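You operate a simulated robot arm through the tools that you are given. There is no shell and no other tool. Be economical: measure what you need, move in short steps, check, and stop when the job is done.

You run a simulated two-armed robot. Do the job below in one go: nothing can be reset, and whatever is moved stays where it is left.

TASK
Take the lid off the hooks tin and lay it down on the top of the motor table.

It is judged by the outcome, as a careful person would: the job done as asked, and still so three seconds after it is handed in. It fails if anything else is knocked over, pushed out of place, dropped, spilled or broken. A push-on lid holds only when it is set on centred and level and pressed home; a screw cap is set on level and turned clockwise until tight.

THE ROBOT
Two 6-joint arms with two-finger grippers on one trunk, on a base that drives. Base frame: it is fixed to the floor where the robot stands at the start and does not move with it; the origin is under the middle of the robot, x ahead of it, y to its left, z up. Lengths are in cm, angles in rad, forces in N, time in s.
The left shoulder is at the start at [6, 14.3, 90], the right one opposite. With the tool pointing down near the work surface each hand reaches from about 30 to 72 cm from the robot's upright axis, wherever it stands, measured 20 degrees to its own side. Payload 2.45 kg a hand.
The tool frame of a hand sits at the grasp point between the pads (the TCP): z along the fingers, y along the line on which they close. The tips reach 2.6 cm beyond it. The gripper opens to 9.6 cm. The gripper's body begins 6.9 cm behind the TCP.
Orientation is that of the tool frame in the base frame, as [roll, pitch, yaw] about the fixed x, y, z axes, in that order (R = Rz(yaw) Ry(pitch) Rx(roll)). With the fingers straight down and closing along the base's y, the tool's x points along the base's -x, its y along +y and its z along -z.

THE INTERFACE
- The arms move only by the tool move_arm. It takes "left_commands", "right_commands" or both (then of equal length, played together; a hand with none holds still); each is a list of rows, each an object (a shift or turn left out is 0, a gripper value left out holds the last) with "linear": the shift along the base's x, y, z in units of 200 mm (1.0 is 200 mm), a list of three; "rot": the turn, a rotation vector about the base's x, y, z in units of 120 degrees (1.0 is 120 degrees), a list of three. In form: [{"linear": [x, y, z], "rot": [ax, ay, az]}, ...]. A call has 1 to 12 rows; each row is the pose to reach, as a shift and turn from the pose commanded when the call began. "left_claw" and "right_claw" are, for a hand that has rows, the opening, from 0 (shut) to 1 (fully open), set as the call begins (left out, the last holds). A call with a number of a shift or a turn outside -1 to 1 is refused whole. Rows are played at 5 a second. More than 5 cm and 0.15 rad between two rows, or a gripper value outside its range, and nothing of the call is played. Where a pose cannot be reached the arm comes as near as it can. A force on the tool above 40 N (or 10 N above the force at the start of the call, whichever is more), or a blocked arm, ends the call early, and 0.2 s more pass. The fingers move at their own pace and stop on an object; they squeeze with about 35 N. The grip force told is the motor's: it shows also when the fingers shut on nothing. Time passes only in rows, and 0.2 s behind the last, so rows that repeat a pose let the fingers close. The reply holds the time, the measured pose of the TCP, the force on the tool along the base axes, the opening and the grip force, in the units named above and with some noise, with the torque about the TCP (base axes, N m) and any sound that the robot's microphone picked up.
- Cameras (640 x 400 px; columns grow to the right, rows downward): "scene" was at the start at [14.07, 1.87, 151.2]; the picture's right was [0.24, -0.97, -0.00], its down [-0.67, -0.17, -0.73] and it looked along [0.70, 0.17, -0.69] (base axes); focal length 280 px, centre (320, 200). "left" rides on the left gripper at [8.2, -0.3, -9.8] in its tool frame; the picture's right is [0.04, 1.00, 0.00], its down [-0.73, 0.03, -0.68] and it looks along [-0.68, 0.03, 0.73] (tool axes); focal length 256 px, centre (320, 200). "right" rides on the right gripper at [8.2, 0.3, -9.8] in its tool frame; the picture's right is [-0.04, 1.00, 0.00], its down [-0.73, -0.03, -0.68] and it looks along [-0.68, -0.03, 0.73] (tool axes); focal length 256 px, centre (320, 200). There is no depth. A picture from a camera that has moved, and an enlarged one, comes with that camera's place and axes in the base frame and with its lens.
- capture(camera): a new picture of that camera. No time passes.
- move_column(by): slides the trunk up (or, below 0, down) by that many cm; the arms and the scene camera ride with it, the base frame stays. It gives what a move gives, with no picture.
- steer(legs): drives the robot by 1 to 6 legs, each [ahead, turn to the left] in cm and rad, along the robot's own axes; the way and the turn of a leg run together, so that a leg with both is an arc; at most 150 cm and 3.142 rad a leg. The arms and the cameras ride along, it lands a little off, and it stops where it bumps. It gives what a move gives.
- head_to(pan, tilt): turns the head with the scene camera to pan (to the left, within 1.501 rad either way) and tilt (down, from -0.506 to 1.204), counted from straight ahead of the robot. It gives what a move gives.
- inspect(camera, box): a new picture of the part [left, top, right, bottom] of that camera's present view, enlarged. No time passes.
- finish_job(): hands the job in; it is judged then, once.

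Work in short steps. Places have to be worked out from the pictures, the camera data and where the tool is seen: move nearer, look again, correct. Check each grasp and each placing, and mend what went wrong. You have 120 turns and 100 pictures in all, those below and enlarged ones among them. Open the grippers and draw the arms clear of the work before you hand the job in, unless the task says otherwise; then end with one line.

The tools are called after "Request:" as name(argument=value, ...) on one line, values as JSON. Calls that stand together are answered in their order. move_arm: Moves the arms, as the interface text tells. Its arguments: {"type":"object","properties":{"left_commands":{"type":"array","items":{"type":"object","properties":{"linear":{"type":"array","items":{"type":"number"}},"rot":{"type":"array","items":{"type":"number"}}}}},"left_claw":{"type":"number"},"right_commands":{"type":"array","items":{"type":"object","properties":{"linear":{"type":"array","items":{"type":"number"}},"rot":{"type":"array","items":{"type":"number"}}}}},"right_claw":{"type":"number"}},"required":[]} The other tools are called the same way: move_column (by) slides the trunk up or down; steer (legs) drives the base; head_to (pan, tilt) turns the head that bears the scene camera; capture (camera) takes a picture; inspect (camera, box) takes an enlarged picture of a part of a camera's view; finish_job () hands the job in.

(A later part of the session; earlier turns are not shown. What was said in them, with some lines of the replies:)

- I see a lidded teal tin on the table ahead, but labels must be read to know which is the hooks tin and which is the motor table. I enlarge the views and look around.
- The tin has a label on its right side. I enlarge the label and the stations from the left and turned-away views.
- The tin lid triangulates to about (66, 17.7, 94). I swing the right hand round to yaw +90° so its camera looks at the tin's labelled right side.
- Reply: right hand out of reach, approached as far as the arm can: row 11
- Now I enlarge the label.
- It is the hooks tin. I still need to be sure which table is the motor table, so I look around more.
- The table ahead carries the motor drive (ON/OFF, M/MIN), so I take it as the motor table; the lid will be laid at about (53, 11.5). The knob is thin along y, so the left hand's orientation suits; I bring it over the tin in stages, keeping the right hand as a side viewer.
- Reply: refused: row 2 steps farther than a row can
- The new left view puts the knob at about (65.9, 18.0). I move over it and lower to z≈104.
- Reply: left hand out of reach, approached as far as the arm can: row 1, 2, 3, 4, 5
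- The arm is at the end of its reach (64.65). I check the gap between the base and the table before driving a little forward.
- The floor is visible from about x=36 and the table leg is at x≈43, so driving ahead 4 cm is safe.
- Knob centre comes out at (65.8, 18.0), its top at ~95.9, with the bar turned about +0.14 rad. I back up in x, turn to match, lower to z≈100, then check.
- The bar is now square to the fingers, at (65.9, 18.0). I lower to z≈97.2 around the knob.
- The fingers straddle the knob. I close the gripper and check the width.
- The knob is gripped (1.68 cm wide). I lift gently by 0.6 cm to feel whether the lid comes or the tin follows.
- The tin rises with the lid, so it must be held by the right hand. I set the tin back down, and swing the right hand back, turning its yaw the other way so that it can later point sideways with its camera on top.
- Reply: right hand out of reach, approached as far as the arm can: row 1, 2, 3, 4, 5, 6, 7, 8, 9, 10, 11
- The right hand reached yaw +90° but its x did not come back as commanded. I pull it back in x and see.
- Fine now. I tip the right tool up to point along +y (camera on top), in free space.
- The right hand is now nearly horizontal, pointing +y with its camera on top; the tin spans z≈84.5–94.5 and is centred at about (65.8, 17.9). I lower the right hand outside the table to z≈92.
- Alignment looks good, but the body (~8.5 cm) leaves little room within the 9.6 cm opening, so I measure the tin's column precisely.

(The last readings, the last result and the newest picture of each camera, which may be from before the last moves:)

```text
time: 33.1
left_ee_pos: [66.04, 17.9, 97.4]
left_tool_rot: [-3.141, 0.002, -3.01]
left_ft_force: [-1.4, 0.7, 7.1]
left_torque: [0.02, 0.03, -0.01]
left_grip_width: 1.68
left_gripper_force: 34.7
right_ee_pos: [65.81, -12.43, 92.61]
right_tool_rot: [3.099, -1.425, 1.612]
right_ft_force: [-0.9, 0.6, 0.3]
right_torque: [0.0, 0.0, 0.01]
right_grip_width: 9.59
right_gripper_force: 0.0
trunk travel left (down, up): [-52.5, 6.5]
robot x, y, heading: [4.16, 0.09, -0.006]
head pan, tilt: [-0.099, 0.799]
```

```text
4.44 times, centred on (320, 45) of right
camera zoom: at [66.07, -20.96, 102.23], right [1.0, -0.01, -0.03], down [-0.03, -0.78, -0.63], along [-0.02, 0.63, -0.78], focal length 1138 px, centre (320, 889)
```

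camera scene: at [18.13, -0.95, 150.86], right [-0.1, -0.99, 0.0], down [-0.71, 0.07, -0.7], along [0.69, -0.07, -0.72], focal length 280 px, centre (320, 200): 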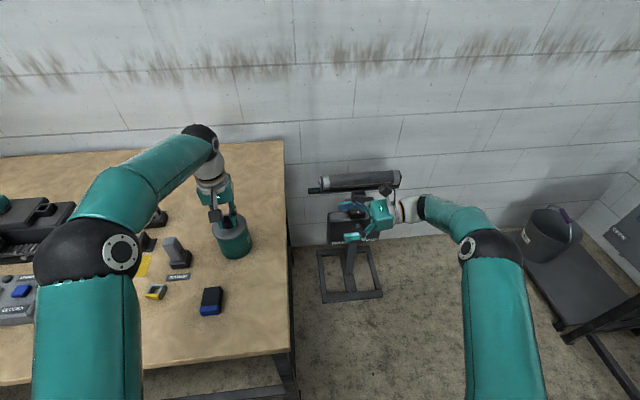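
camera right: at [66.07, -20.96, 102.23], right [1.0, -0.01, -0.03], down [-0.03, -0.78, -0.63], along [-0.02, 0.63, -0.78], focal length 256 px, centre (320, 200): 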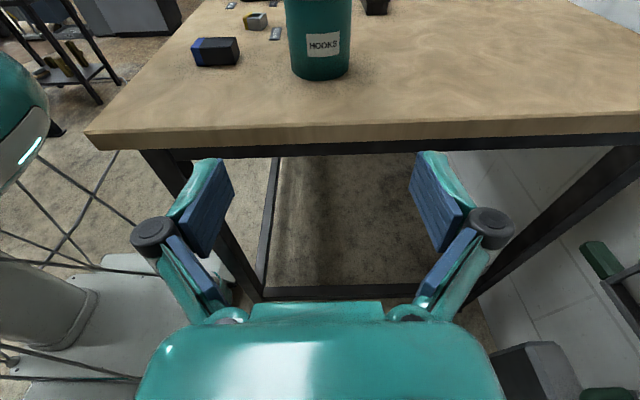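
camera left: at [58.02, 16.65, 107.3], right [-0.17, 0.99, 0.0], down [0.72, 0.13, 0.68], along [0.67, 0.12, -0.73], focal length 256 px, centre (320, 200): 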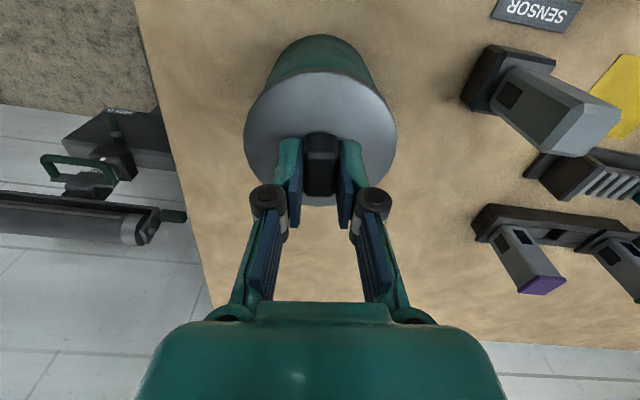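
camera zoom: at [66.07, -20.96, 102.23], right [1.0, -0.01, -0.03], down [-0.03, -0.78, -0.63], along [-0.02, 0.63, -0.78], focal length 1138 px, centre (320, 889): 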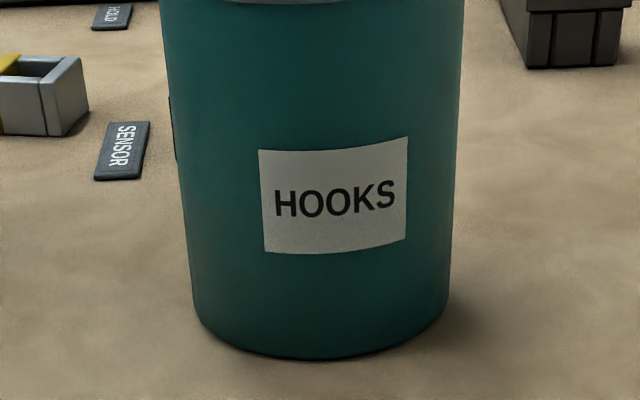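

Tin axis is at x≈66.0, body ≈8.45 cm. I advance to y≈5 at z≈89 with +0.15 in x, then check again.

Request:
move_arm(right_commands=[{"linear": [0.008, 0.1, -0.1]}, {"linear": [0.008, 0.25, -0.18]}, {"linear": [0.008, 0.4, -0.18]}, {"linear": [0.008, 0.55, -0.18]}, {"linear": [0.008, 0.7, -0.18]}, {"linear": [0.008, 0.82, -0.18]}, {"linear": [0.008, 0.82, -0.18]}])

Request:
capture(camera="right")

Request:
capture(camera="left")

Request:
inspect(camera="scene", box=[170, 150, 430, 310])

```text
time: 34.7
left_ee_pos: [65.87, 17.93, 97.5]
left_tool_rot: [-3.14, -0.001, -3.009]
left_ft_force: [-0.2, -0.3, 7.2]
left_torque: [-0.02, -0.01, -0.04]
left_grip_width: 1.67
left_gripper_force: 34.9
right_ee_pos: [65.79, 4.17, 89.0]
right_tool_rot: [3.101, -1.423, 1.611]
right_ft_force: [0.0, 0.5, -0.4]
right_torque: [-0.01, 0.0, 0.03]
right_grip_width: 9.62
right_gripper_force: 0.0
trunk travel left (down, up): [-52.5, 6.5]
robot x, y, heading: [4.2, -0.22, -0.002]
head pan, tilt: [-0.099, 0.799]
```

```text
65 pictures are left
camera right: at [66.08, -4.41, 98.65], right [1.0, -0.01, -0.03], down [-0.03, -0.78, -0.63], along [-0.02, 0.63, -0.78], focal length 256 px, centre (320, 200)
```

right: 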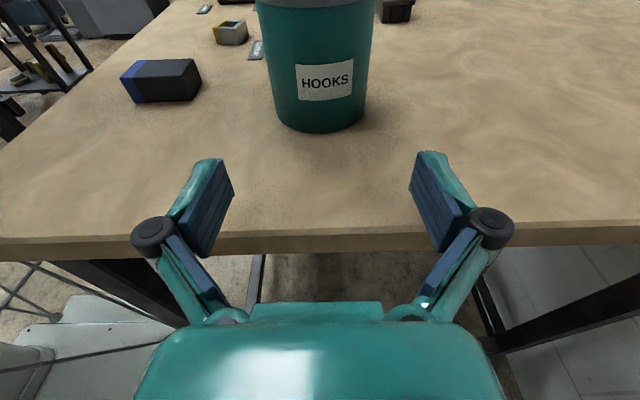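

```text
64 pictures are left
camera left: at [58.0, 16.51, 107.27], right [-0.17, 0.99, 0.0], down [0.72, 0.13, 0.68], along [0.67, 0.12, -0.73], focal length 256 px, centre (320, 200)
```

left: 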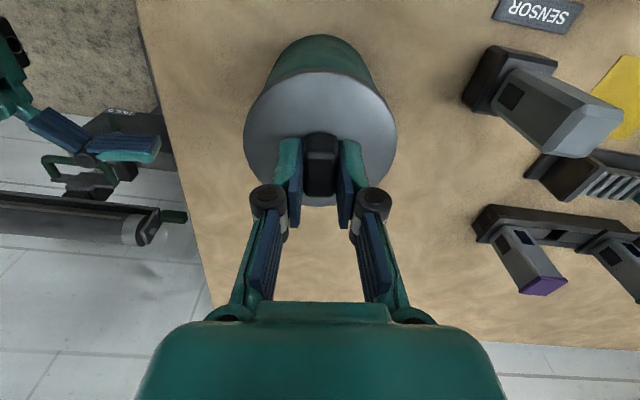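

```text
2.46 times, centred on (300, 230) of scene
camera zoom: at [18.14, -0.95, 150.86], right [-0.1, -0.99, 0.0], down [-0.71, 0.07, -0.7], along [0.69, -0.07, -0.72], focal length 689 px, centre (369, 126)
```

zoom: 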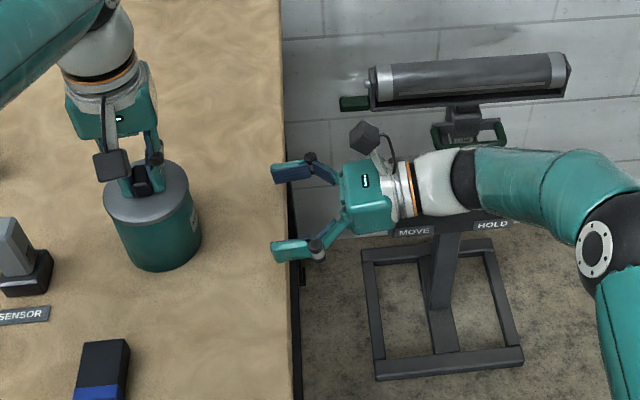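

Aligned within ~0.1 cm in x. I advance to y≈12 (tips just at the tin) and check the side gaps.

Request:
move_arm(right_commands=[{"linear": [0.004, 0.13, 0]}, {"linear": [0.004, 0.26, 0]}, {"linear": [0.004, 0.39, 0]}, {"linear": [0.004, 0.39, 0]}])

Request:
capture(camera="right")

Request:
capture(camera="left")

```text
time: 35.7
left_ee_pos: [66.01, 17.85, 97.31]
left_tool_rot: [-3.14, 0.001, -3.01]
left_ft_force: [-1.2, 0.0, 6.4]
left_torque: [-0.03, -0.01, -0.04]
left_grip_width: 1.67
left_gripper_force: 34.8
right_ee_pos: [65.88, 11.95, 89.24]
right_tool_rot: [3.104, -1.424, 1.607]
right_ft_force: [0.3, 0.1, 0.3]
right_torque: [-0.02, -0.04, -0.02]
right_grip_width: 9.62
right_gripper_force: 0.0
trunk travel left (down, up): [-52.5, 6.5]
robot x, y, heading: [3.97, 0.56, -0.004]
head pan, tilt: [-0.099, 0.799]
```

```text
62 pictures are left
camera right: at [66.14, 3.32, 98.78], right [1.0, -0.01, -0.03], down [-0.03, -0.78, -0.63], along [-0.02, 0.63, -0.78], focal length 256 px, centre (320, 200)
```

right: 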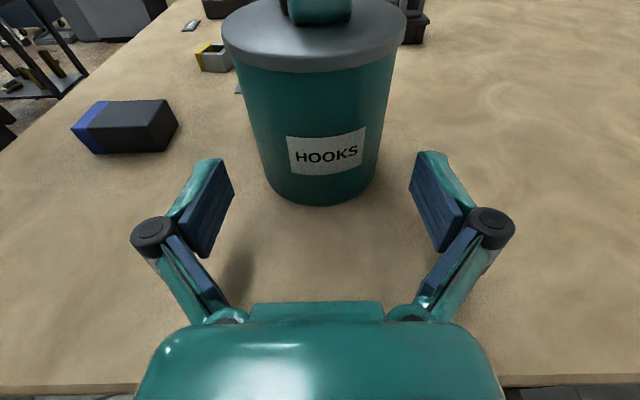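

```text
61 pictures are left
camera left: at [58.0, 16.51, 107.27], right [-0.17, 0.99, 0.0], down [0.72, 0.13, 0.68], along [0.67, 0.12, -0.73], focal length 256 px, centre (320, 200)
```

left: 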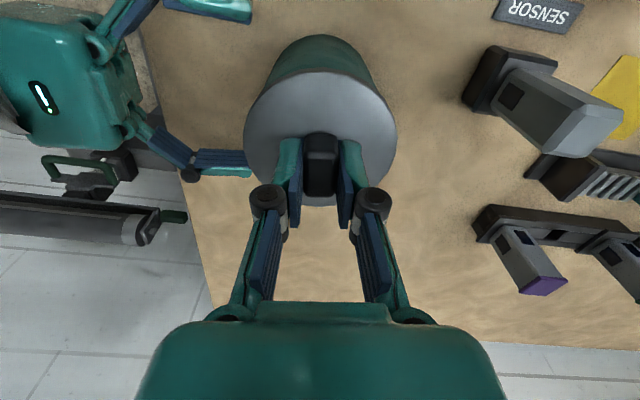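

Tin stays centred between the open fingers. I advance the last 5.7 cm slowly.

Request:
move_arm(right_commands=[{"linear": [0, 0.07, 0]}, {"linear": [0, 0.14, 0]}, {"linear": [0, 0.21, 0]}, {"linear": [0, 0.28, 0]}, {"linear": [0, 0.28, 0]}])

Request:
capture(camera="right")

Request:
capture(camera="left")

```text
time: 36.9
left_ee_pos: [65.95, 17.82, 97.43]
left_tool_rot: [3.141, 0.0, -3.008]
left_ft_force: [-0.4, -0.4, 6.8]
left_torque: [0.01, -0.03, -0.03]
left_grip_width: 1.69
left_gripper_force: 35.4
right_ee_pos: [66.04, 17.55, 89.15]
right_tool_rot: [3.102, -1.425, 1.611]
right_ft_force: [0.4, 0.6, 0.2]
right_torque: [0.01, 0.0, 0.0]
right_grip_width: 9.57
right_gripper_force: 0.0
trunk travel left (down, up): [-52.5, 6.5]
robot x, y, heading: [4.09, -0.32, -0.001]
head pan, tilt: [-0.099, 0.799]
```

```text
60 pictures are left
camera right: at [66.31, 8.89, 98.72], right [1.0, -0.01, -0.03], down [-0.03, -0.78, -0.63], along [-0.02, 0.63, -0.78], focal length 256 px, centre (320, 200)
```

right: 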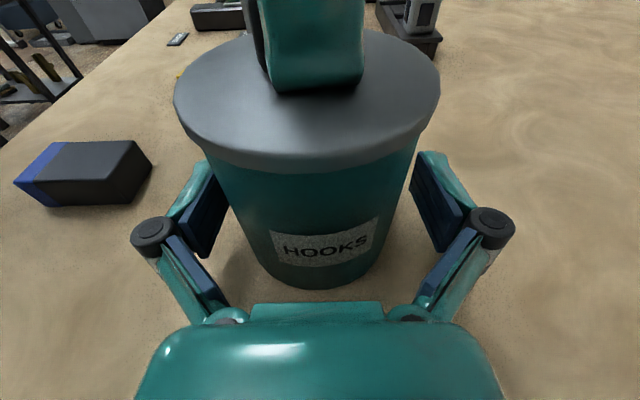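

```text
59 pictures are left
camera left: at [58.0, 16.51, 107.27], right [-0.17, 0.99, 0.0], down [0.72, 0.13, 0.68], along [0.67, 0.12, -0.73], focal length 256 px, centre (320, 200)
```

left: 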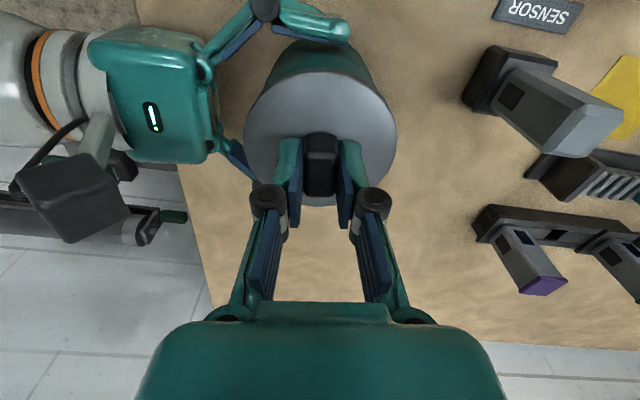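

The fingers surround the body below the lid's rim with no contact. I close the right gripper on the tin while the left keeps its hold.

Request:
move_arm(right_commands=[{"linear": [0, 0, 0]}, {"linear": [0, 0, 0]}, {"linear": [0, 0, 0]}], right_claw=0.5)

Request:
capture(camera="right")

```text
time: 37.7
left_ee_pos: [65.82, 17.77, 97.45]
left_tool_rot: [-3.139, -0.005, -3.008]
left_ft_force: [1.0, 1.4, 6.7]
left_torque: [0.12, -0.28, 0.06]
left_grip_width: 1.68
left_gripper_force: 34.7
right_ee_pos: [66.19, 17.47, 89.12]
right_tool_rot: [3.112, -1.426, 1.597]
right_ft_force: [-2.2, -0.7, 0.3]
right_torque: [-0.03, 0.59, -0.09]
right_grip_width: 8.19
right_gripper_force: 35.0
trunk travel left (down, up): [-52.5, 6.5]
robot x, y, heading: [3.93, 0.23, -0.0]
head pan, tilt: [-0.099, 0.799]
heard: snap
```

```text
58 pictures are left
camera right: at [66.36, 8.89, 98.7], right [1.0, -0.01, -0.04], down [-0.03, -0.78, -0.63], along [-0.02, 0.63, -0.78], focal length 256 px, centre (320, 200)
```

right: 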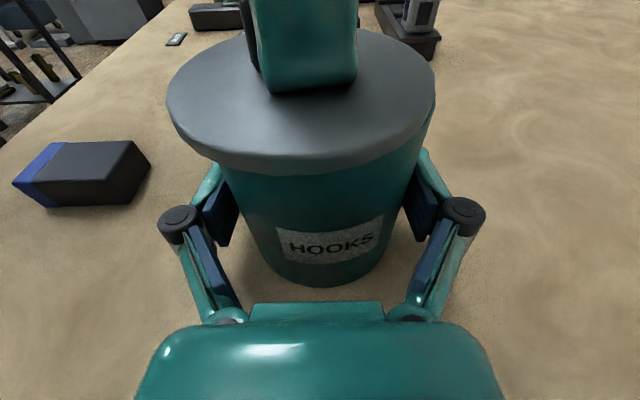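

The tin is held (8.2 cm) and a snap was heard—the lid has come loose, sitting slightly offset. I lift the lid slowly with the left hand.

Request:
move_arm(left_commands=[{"linear": [0, 0, 0.02]}, {"linear": [0, 0, 0.05]}, {"linear": [0, 0, 0.1]}, {"linear": [0, 0, 0.15]}, {"linear": [0, 0, 0.15]}])

Request:
capture(camera="right")

```text
time: 38.9
left_ee_pos: [66.17, 17.9, 100.34]
left_tool_rot: [3.14, -0.001, -3.008]
left_ft_force: [0.3, 0.4, 0.2]
left_torque: [0.0, 0.02, 0.0]
left_grip_width: 1.68
left_gripper_force: 35.0
right_ee_pos: [66.13, 17.36, 89.11]
right_tool_rot: [3.103, -1.426, 1.608]
right_ft_force: [0.5, -0.6, 2.5]
right_torque: [-0.03, 0.05, 0.03]
right_grip_width: 8.18
right_gripper_force: 35.1
trunk travel left (down, up): [-52.5, 6.5]
robot x, y, heading: [3.69, 0.16, -0.002]
head pan, tilt: [-0.099, 0.799]
```

```text
57 pictures are left
camera right: at [66.37, 8.88, 98.7], right [1.0, -0.01, -0.03], down [-0.03, -0.78, -0.63], along [-0.02, 0.63, -0.78], focal length 256 px, centre (320, 200)
```

right: 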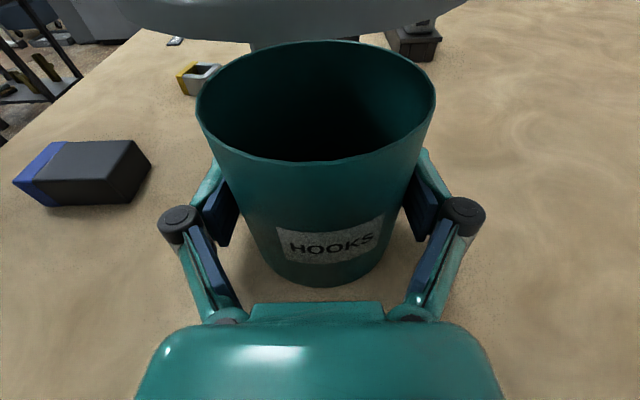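

The lid is off and the tin stands still in the right hand. I raise the left clear, then open the right hand and check before backing it out.

Request:
move_arm(left_commands=[{"linear": [0, 0, 0.15]}, {"linear": [0, 0, 0.3]}, {"linear": [0, 0, 0.45]}])

Request:
move_arm(right_commands=[{"linear": [0, 0, 0]}, {"linear": [0, 0, 0]}, {"linear": [0, 0, 0]}, {"linear": [0, 0, 0]}], right_claw=1)

Request:
capture(camera="right")

```text
time: 39.7
left_ee_pos: [66.0, 18.02, 109.26]
left_tool_rot: [3.141, -0.003, -3.01]
left_ft_force: [-0.8, 0.2, -0.4]
left_torque: [0.02, 0.01, -0.01]
left_grip_width: 1.64
left_gripper_force: 35.1
right_ee_pos: [66.02, 17.44, 89.08]
right_tool_rot: [3.106, -1.424, 1.606]
right_ft_force: [0.1, -0.5, 3.1]
right_torque: [-0.07, 0.14, 0.03]
right_grip_width: 8.16
right_gripper_force: 35.0
trunk travel left (down, up): [-52.5, 6.5]
robot x, y, heading: [4.15, 0.14, -0.002]
head pan, tilt: [-0.099, 0.799]
```

```text
time: 40.7
left_ee_pos: [66.13, 17.98, 109.32]
left_tool_rot: [-3.142, -0.001, -3.009]
left_ft_force: [-0.3, 0.5, 0.1]
left_torque: [-0.01, 0.0, -0.01]
left_grip_width: 1.7
left_gripper_force: 35.5
right_ee_pos: [66.18, 17.54, 89.18]
right_tool_rot: [3.105, -1.424, 1.608]
right_ft_force: [-1.1, -0.5, 0.0]
right_torque: [0.0, -0.02, -0.01]
right_grip_width: 9.59
right_gripper_force: 0.1
trunk travel left (down, up): [-52.5, 6.5]
robot x, y, heading: [4.42, 0.04, -0.001]
head pan, tilt: [-0.099, 0.799]
```

```text
56 pictures are left
camera right: at [66.37, 8.89, 98.67], right [1.0, -0.01, -0.03], down [-0.03, -0.78, -0.63], along [-0.02, 0.63, -0.78], focal length 256 px, centre (320, 200)
```

right: 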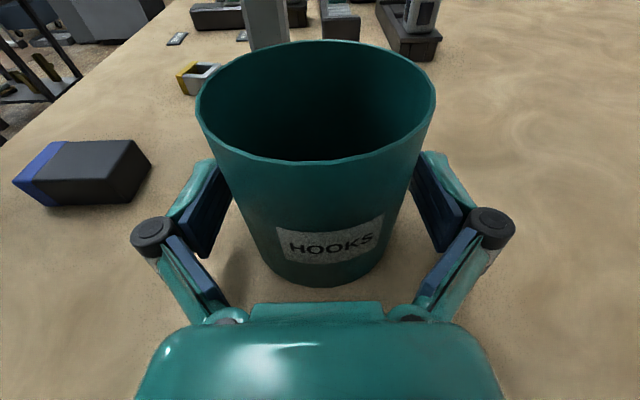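

The tin is free and standing. I draw the right hand straight back along -y.

Request:
move_arm(right_commands=[{"linear": [0, -0.08, 0]}, {"linear": [0, -0.16, 0]}, {"linear": [0, -0.28, 0]}, {"linear": [0, -0.45, 0]}, {"linear": [0, -0.65, 0]}, {"linear": [0, -0.85, 0]}, {"linear": [0, -1.0, 0]}])

Request:
move_arm(right_commands=[{"linear": [0, -0.2, 0]}, {"linear": [0, -0.4, 0]}, {"linear": [0, -0.6, 0]}])

Request:
capture(camera="scene")

```text
time: 42.3
left_ee_pos: [66.11, 18.08, 109.23]
left_tool_rot: [3.14, -0.002, -3.008]
left_ft_force: [-0.3, 0.5, -0.5]
left_torque: [0.01, -0.02, -0.01]
left_grip_width: 1.7
left_gripper_force: 35.5
right_ee_pos: [65.85, -2.45, 89.07]
right_tool_rot: [3.101, -1.425, 1.612]
right_ft_force: [0.0, 0.6, -0.4]
right_torque: [-0.01, 0.03, -0.01]
right_grip_width: 9.61
right_gripper_force: 0.0
trunk travel left (down, up): [-52.5, 6.5]
robot x, y, heading: [4.42, 0.44, 0.001]
head pan, tilt: [-0.099, 0.799]
```

```text
time: 43.1
left_ee_pos: [66.11, 18.03, 109.24]
left_tool_rot: [-3.14, -0.003, -3.01]
left_ft_force: [0.8, 0.7, -0.3]
left_torque: [0.03, 0.01, -0.01]
left_grip_width: 1.69
left_gripper_force: 35.0
right_ee_pos: [66.14, -14.4, 89.08]
right_tool_rot: [3.103, -1.425, 1.61]
right_ft_force: [-0.5, 0.4, 0.1]
right_torque: [0.03, -0.01, -0.01]
right_grip_width: 9.62
right_gripper_force: 0.0
trunk travel left (down, up): [-52.5, 6.5]
robot x, y, heading: [4.17, -0.01, -0.003]
head pan, tilt: [-0.099, 0.799]
```

```text
55 pictures are left
camera scene: at [18.25, -0.99, 150.85], right [-0.1, -0.99, 0.0], down [-0.71, 0.07, -0.7], along [0.69, -0.07, -0.72], focal length 280 px, centre (320, 200)
```

scene: 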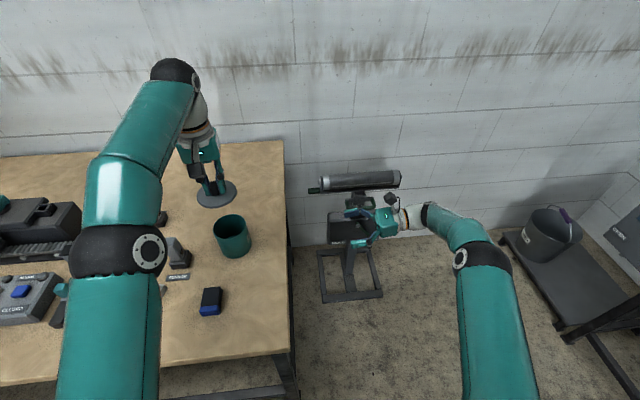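

Tin stands in place. I carry the lid at height to over (52.5, 11), free of the tin, the blue box and the table edge.

Request:
move_arm(left_commands=[{"linear": [-0.17, -0.09, 0]}, {"linear": [-0.34, -0.18, 0]}, {"linear": [-0.51, -0.27, 0]}, {"linear": [-0.67, -0.35, 0]}, {"linear": [-0.67, -0.35, -0.2]}, {"linear": [-0.67, -0.35, -0.4]}, {"linear": [-0.67, -0.35, -0.6]}, {"linear": [-0.67, -0.35, -0.6]}])

Request:
capture(camera="left")

Request:
capture(camera="right")

Request:
inspect(camera="scene", box=[150, 180, 310, 320])

```text
time: 44.9
left_ee_pos: [52.56, 10.76, 97.23]
left_tool_rot: [3.142, 0.002, -3.008]
left_ft_force: [0.6, -0.6, -0.7]
left_torque: [0.0, -0.01, -0.02]
left_grip_width: 1.68
left_gripper_force: 35.1
right_ee_pos: [66.14, -14.35, 89.05]
right_tool_rot: [3.1, -1.425, 1.612]
right_ft_force: [-0.4, 0.6, -0.8]
right_torque: [-0.01, 0.0, 0.0]
right_grip_width: 9.62
right_gripper_force: 0.1
trunk travel left (down, up): [-52.5, 6.5]
robot x, y, heading: [4.16, -0.12, -0.004]
head pan, tilt: [-0.099, 0.799]
```

```text
54 pictures are left
camera left: at [44.62, 9.43, 107.08], right [-0.17, 0.99, 0.0], down [0.72, 0.13, 0.68], along [0.67, 0.12, -0.73], focal length 256 px, centre (320, 200)
```

left: 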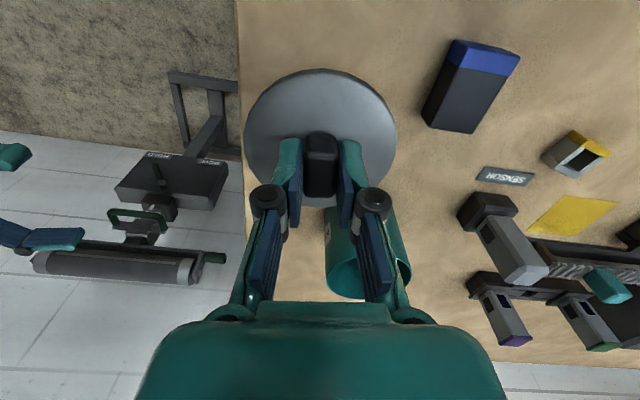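

```text
53 pictures are left
camera right: at [66.36, -22.95, 98.67], right [1.0, -0.01, -0.03], down [-0.03, -0.78, -0.63], along [-0.02, 0.63, -0.78], focal length 256 px, centre (320, 200)
```

right: 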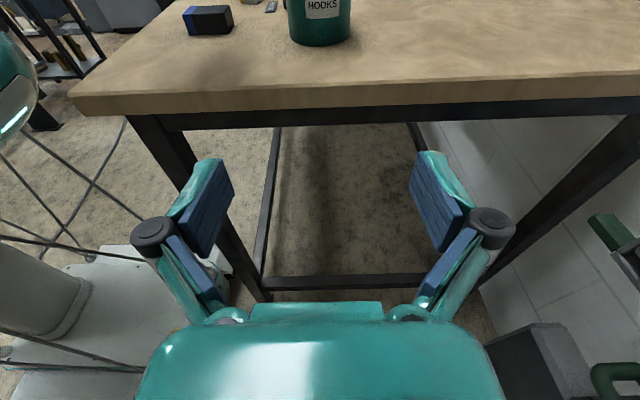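

```text
2.86 times, centred on (230, 250) of scene
camera zoom: at [18.16, -0.93, 150.86], right [-0.1, -0.99, 0.0], down [-0.71, 0.07, -0.7], along [0.69, -0.07, -0.72], focal length 800 px, centre (577, 57)
```

zoom: 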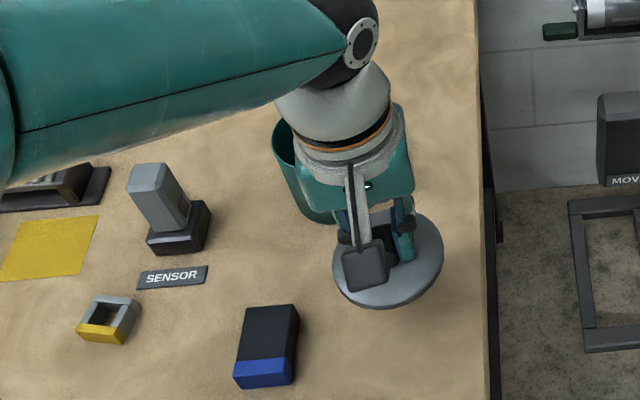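

Clear all round. I shift +0.6 in y and lower to z≈91, just above expected contact.

Request:
move_arm(left_commands=[{"linear": [0, 0.03, -0.1]}, {"linear": [0, 0.03, -0.2]}, {"linear": [0, 0.03, -0.3]}, {"linear": [0, 0.03, -0.3]}])

Request:
move_arm(left_commands=[{"linear": [0, 0, -0.015]}, {"linear": [0, 0, -0.03]}, {"linear": [0, 0, -0.045]}, {"linear": [0, 0, -0.06]}])

Request:
inspect(camera="scene", box=[150, 180, 310, 320])

```text
time: 45.9
left_ee_pos: [52.5, 11.42, 91.18]
left_tool_rot: [-3.141, -0.001, -3.008]
left_ft_force: [-0.1, 0.0, -0.1]
left_torque: [-0.04, 0.03, 0.0]
left_grip_width: 1.73
left_gripper_force: 35.1
right_ee_pos: [66.18, -14.29, 88.96]
right_tool_rot: [3.102, -1.424, 1.609]
right_ft_force: [0.4, 0.5, -1.3]
right_torque: [-0.01, 0.01, 0.02]
right_grip_width: 9.61
right_gripper_force: 0.0
trunk travel left (down, up): [-52.5, 6.5]
robot x, y, heading: [4.5, -0.01, 0.001]
head pan, tilt: [-0.099, 0.799]
```

```text
time: 46.9
left_ee_pos: [52.63, 11.48, 90.02]
left_tool_rot: [-3.141, 0.0, -3.008]
left_ft_force: [-0.7, -0.1, -0.7]
left_torque: [-0.01, 0.0, -0.02]
left_grip_width: 1.67
left_gripper_force: 35.2
right_ee_pos: [66.12, -14.38, 89.05]
right_tool_rot: [3.104, -1.424, 1.607]
right_ft_force: [-0.9, -1.1, 0.0]
right_torque: [0.03, -0.01, -0.01]
right_grip_width: 9.6
right_gripper_force: 0.1
trunk travel left (down, up): [-52.5, 6.5]
robot x, y, heading: [4.01, -0.1, 0.0]
head pan, tilt: [-0.099, 0.799]
```

```text
2.86 times, centred on (230, 250) of scene
camera zoom: at [18.23, -0.93, 150.85], right [-0.1, -0.99, 0.0], down [-0.71, 0.07, -0.7], along [0.69, -0.07, -0.72], focal length 800 px, centre (577, 57)
```

zoom: 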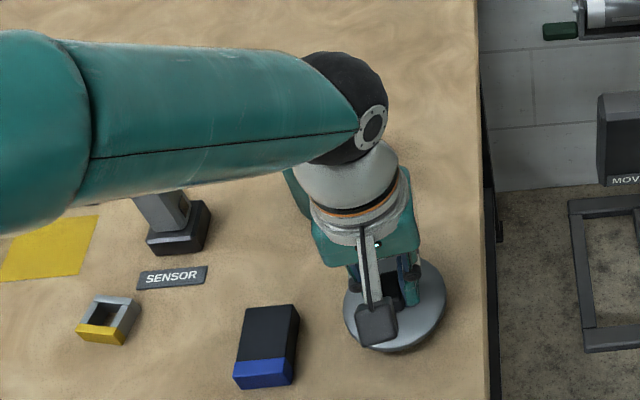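

No contact yet at z=90.0. I keep lowering in 0.2 cm steps, watching the force.

Request:
move_arm(left_commands=[{"linear": [0, 0, -0.01]}, {"linear": [0, 0, -0.02]}, {"linear": [0, 0, -0.03]}, {"linear": [0, 0, -0.04]}])

Request:
capture(camera="right")

```text
time: 47.9
left_ee_pos: [52.6, 11.49, 89.33]
left_tool_rot: [-3.139, -0.001, -3.009]
left_ft_force: [0.5, -0.3, 0.2]
left_torque: [-0.01, 0.03, 0.01]
left_grip_width: 1.68
left_gripper_force: 34.8
right_ee_pos: [66.13, -14.31, 89.06]
right_tool_rot: [3.103, -1.424, 1.611]
right_ft_force: [0.2, 1.2, -0.1]
right_torque: [-0.02, 0.02, 0.0]
right_grip_width: 9.59
right_gripper_force: 0.1
trunk travel left (down, up): [-52.5, 6.5]
robot x, y, heading: [4.16, 0.16, -0.003]
head pan, tilt: [-0.099, 0.799]
```

```text
50 pictures are left
camera right: at [66.41, -22.95, 98.64], right [1.0, -0.01, -0.03], down [-0.03, -0.78, -0.63], along [-0.02, 0.63, -0.78], focal length 256 px, centre (320, 200)
```

right: 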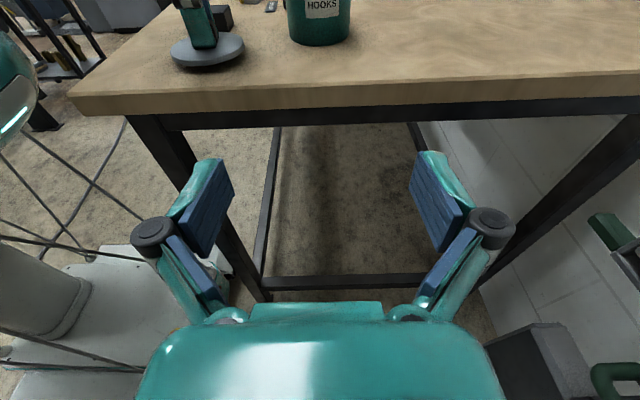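

Still not touching (force ~0), but very near. I go on down slowly.

Request:
move_arm(left_commands=[{"linear": [0, 0, -0.01]}, {"linear": [0, 0, -0.02]}, {"linear": [0, 0, -0.03]}, {"linear": [0, 0, -0.035]}])

Request:
inspect(camera="right", box=[140, 0, 270, 90])

```text
time: 48.9
left_ee_pos: [52.58, 11.4, 88.64]
left_tool_rot: [3.141, -0.003, -3.01]
left_ft_force: [1.0, 0.2, -1.0]
left_torque: [-0.01, -0.06, -0.01]
left_grip_width: 1.66
left_gripper_force: 34.6
right_ee_pos: [66.03, -14.37, 89.0]
right_tool_rot: [3.103, -1.425, 1.61]
right_ft_force: [0.2, 0.7, -0.1]
right_torque: [0.0, -0.02, -0.04]
right_grip_width: 9.6
right_gripper_force: 0.1
trunk travel left (down, up): [-52.5, 6.5]
robot x, y, heading: [3.87, -0.08, -0.003]
head pan, tilt: [-0.099, 0.799]
```

```text
4.44 times, centred on (205, 45) of right
camera zoom: at [66.41, -22.95, 98.64], right [1.0, -0.01, -0.03], down [-0.03, -0.78, -0.63], along [-0.02, 0.63, -0.78], focal length 1138 px, centre (831, 889)
```

zoom: 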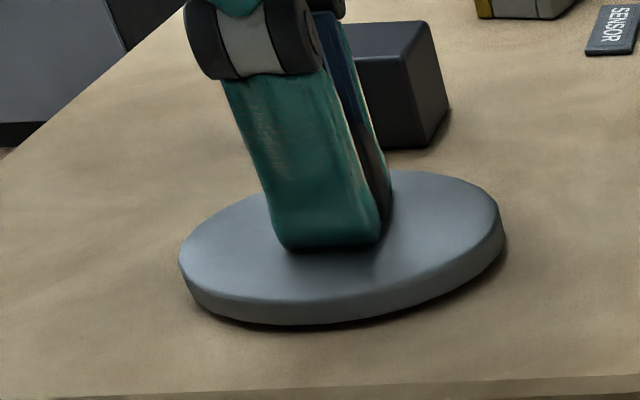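

Just above the surface, a few millimetres. Continuing in 0.15 cm steps until the force rises.

Request:
move_arm(left_commands=[{"linear": [0, 0, -0.0075]}, {"linear": [0, 0, -0.015]}, {"linear": [0, 0, -0.02]}, {"linear": [0, 0, -0.02]}])

Request:
inspect(camera="right", box=[140, 0, 270, 90])

```text
time: 49.9
left_ee_pos: [52.57, 11.5, 88.39]
left_tool_rot: [3.141, 0.001, -3.008]
left_ft_force: [0.0, 2.0, 13.3]
left_torque: [0.02, 0.25, -0.01]
left_grip_width: 1.66
left_gripper_force: 35.0
right_ee_pos: [66.13, -14.39, 89.17]
right_tool_rot: [3.098, -1.425, 1.615]
right_ft_force: [0.6, -0.3, 0.1]
right_torque: [0.0, -0.02, -0.01]
right_grip_width: 9.61
right_gripper_force: 0.0
trunk travel left (down, up): [-52.5, 6.5]
robot x, y, heading: [4.15, 0.05, -0.009]
head pan, tilt: [-0.099, 0.799]
```

```text
4.44 times, centred on (205, 45) of right
camera zoom: at [66.33, -22.95, 98.71], right [1.0, -0.01, -0.03], down [-0.03, -0.78, -0.63], along [-0.02, 0.63, -0.78], focal length 1138 px, centre (831, 889)
```

zoom: 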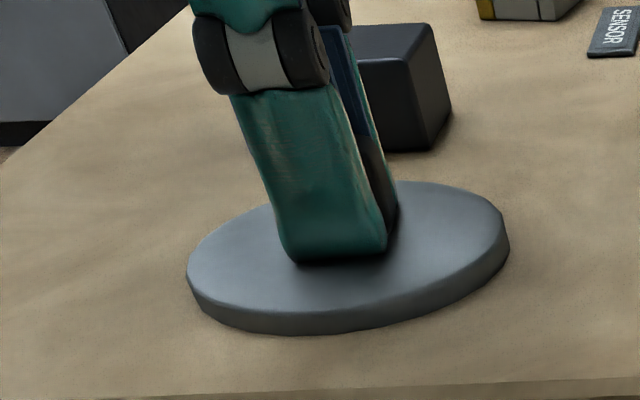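

Contact at 13 N: the lid rests flat on the table. I ease up 0.1 cm and open partly.

Request:
move_arm(left_commands=[{"linear": [0, 0, 0.005]}, {"linear": [0, 0, 0.005]}])

Request:
move_arm(left_commands=[{"linear": [0, 0, 0]}, {"linear": [0, 0, 0]}, {"linear": [0, 0, 0]}], left_claw=0.55)

Request:
capture(camera="left")

```text
time: 50.5
left_ee_pos: [52.56, 11.34, 88.38]
left_tool_rot: [3.141, -0.001, -3.008]
left_ft_force: [2.0, -1.0, 9.9]
left_torque: [0.02, -0.04, 0.01]
left_grip_width: 1.7
left_gripper_force: 34.8
right_ee_pos: [66.05, -14.43, 89.03]
right_tool_rot: [3.099, -1.424, 1.614]
right_ft_force: [-1.4, 0.4, -0.4]
right_torque: [0.01, 0.0, 0.0]
right_grip_width: 9.59
right_gripper_force: 0.0
trunk travel left (down, up): [-52.5, 6.5]
robot x, y, heading: [3.74, 0.19, -0.003]
head pan, tilt: [-0.099, 0.799]
```

```text
time: 51.3
left_ee_pos: [52.71, 11.4, 88.24]
left_tool_rot: [3.14, -0.003, -3.008]
left_ft_force: [-0.1, 0.2, 0.8]
left_torque: [-0.04, -0.01, -0.01]
left_grip_width: 5.28
left_gripper_force: 0.1
right_ee_pos: [66.14, -14.3, 88.96]
right_tool_rot: [3.106, -1.424, 1.608]
right_ft_force: [-0.2, -0.1, -0.3]
right_torque: [0.0, 0.02, -0.01]
right_grip_width: 9.63
right_gripper_force: 0.1
trunk travel left (down, up): [-52.5, 6.5]
robot x, y, heading: [4.19, -0.03, -0.002]
head pan, tilt: [-0.099, 0.799]
```

```text
47 pictures are left
camera left: at [44.66, 10.09, 98.17], right [-0.17, 0.99, 0.0], down [0.72, 0.13, 0.68], along [0.67, 0.12, -0.74], focal length 256 px, centre (320, 200)
```

left: 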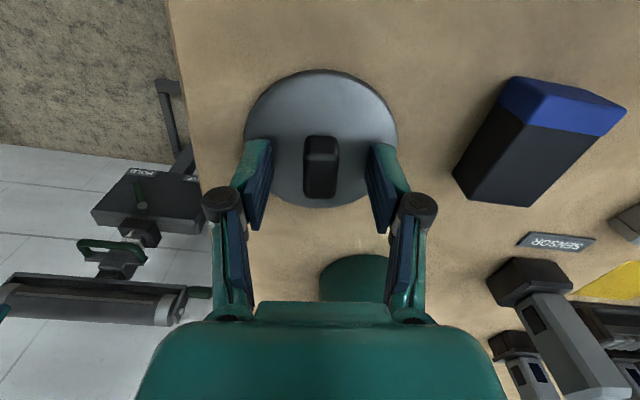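

The lid is released and lies flat. I raise the left hand straight up 18 cm, then back toward the robot, and look.

Request:
move_arm(left_commands=[{"linear": [0, 0, 0.1]}, {"linear": [0, 0, 0.3]}, {"linear": [0, 0, 0.5]}, {"linear": [0, 0, 0.7]}, {"linear": [0, 0, 0.9]}, {"linear": [-0.2, 0.1, 1.0]}, {"linear": [-0.4, 0.2, 1.0]}, {"linear": [-0.5, 0.4, 1.0]}])

Request:
move_arm(right_commands=[{"linear": [-0.15, -0.1, 0.1]}, {"linear": [-0.3, -0.2, 0.2]}, {"linear": [-0.45, -0.2, 0.3]}])

Request:
capture(camera="scene")

Request:
capture(camera="left")

```text
time: 53.1
left_ee_pos: [42.64, 19.52, 108.57]
left_tool_rot: [-3.139, 0.0, -3.009]
left_ft_force: [-0.5, 0.4, 0.5]
left_torque: [-0.02, -0.03, -0.01]
left_grip_width: 5.27
left_gripper_force: 0.1
right_ee_pos: [66.12, -14.24, 89.06]
right_tool_rot: [3.096, -1.423, 1.615]
right_ft_force: [0.2, 0.3, 0.3]
right_torque: [0.01, 0.02, 0.02]
right_grip_width: 9.6
right_gripper_force: 0.1
trunk travel left (down, up): [-52.5, 6.5]
robot x, y, heading: [4.14, 0.13, -0.003]
head pan, tilt: [-0.099, 0.799]
```

```text
time: 53.9
left_ee_pos: [42.65, 19.57, 108.51]
left_tool_rot: [-3.141, -0.001, -3.009]
left_ft_force: [0.1, -0.9, 0.7]
left_torque: [-0.03, 0.0, 0.0]
left_grip_width: 5.27
left_gripper_force: 0.0
right_ee_pos: [56.77, -18.42, 95.41]
right_tool_rot: [3.092, -1.424, 1.619]
right_ft_force: [-1.0, -0.5, -0.1]
right_torque: [0.0, 0.0, 0.01]
right_grip_width: 9.6
right_gripper_force: 0.0
trunk travel left (down, up): [-52.5, 6.5]
robot x, y, heading: [4.01, 0.12, -0.004]
head pan, tilt: [-0.099, 0.799]
```

```text
46 pictures are left
camera scene: at [18.04, -0.89, 150.87], right [-0.1, -0.99, 0.0], down [-0.71, 0.07, -0.7], along [0.69, -0.07, -0.72], focal length 280 px, centre (320, 200)
```

scene: 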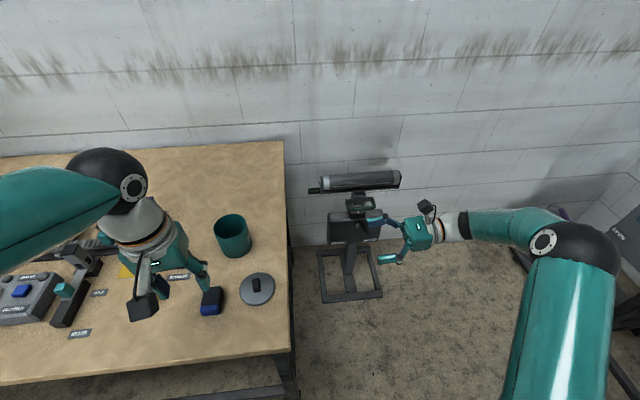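

```text
45 pictures are left
camera left: at [34.64, 18.17, 118.36], right [-0.17, 0.99, 0.0], down [0.72, 0.13, 0.68], along [0.67, 0.12, -0.73], focal length 256 px, centre (320, 200)
```

left: 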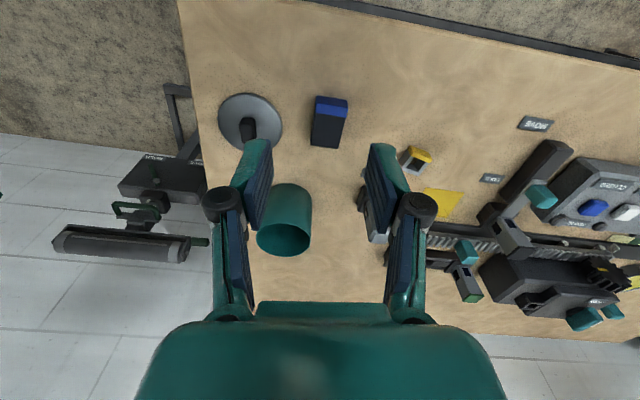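

The lid lies flat on the table and the tin stands open where it was. One last look at the device labels to confirm this is the motor table.

Request:
inspect(camera="left", box=[440, 100, 640, 340])

Request:
head_to(pan=0.6, tilt=0.7)

Request:
capture(camera="scene")

```text
1.67 times, centred on (540, 220) of left
camera zoom: at [34.64, 18.17, 118.36], right [-0.17, 0.99, 0.0], down [0.72, 0.13, 0.68], along [0.67, 0.12, -0.73], focal length 427 px, centre (-47, 167)
```

zoom: 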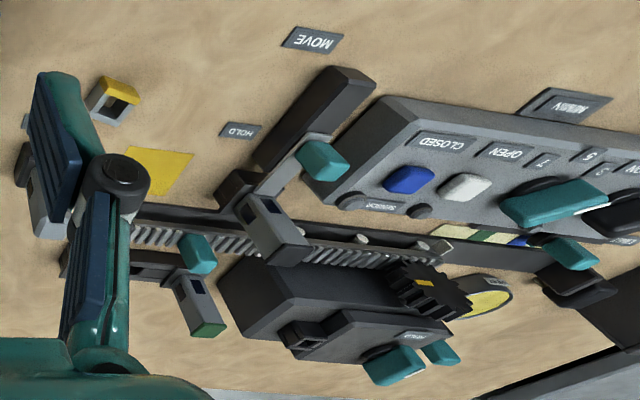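

```text
time: 55.0
left_ee_pos: [42.65, 19.6, 108.52]
left_tool_rot: [-3.141, -0.001, -3.008]
left_ft_force: [-0.4, 0.2, 0.1]
left_torque: [0.02, 0.0, -0.02]
left_grip_width: 5.3
left_gripper_force: 0.1
right_ee_pos: [56.89, -18.45, 95.3]
right_tool_rot: [3.103, -1.424, 1.608]
right_ft_force: [-0.5, 0.3, -0.4]
right_torque: [-0.01, 0.01, -0.01]
right_grip_width: 9.6
right_gripper_force: 0.1
trunk travel left (down, up): [-52.5, 6.5]
robot x, y, heading: [3.91, 0.01, 0.003]
head pan, tilt: [0.6, 0.7]
```

```text
43 pictures are left
camera scene: at [17.19, 4.67, 151.68], right [0.56, -0.83, 0.0], down [-0.53, -0.36, -0.76], along [0.63, 0.43, -0.64], focal length 280 px, centre (320, 200)
```

scene: 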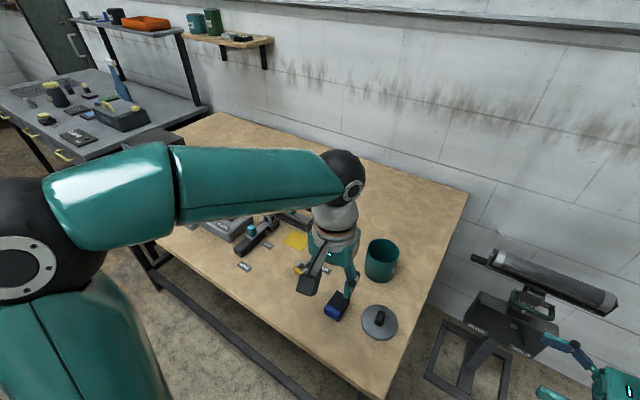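

A motor with its gear, rack and control panel stands on this table, the lid lies flat on it, the tin is upright, and both hands are empty and clear. I hand the job in.

Request:
finish_job()

```text
The job is handed in.
```

The lid is off the hooks tin and lies flat, knob up, on the table I took to be the motor table. No label names it, but it holds the motor, gear and control panel. The tin stands open within about half a centimetre of its original place, nothing else was disturbed, and I handed the job in with both hands empty and clear.
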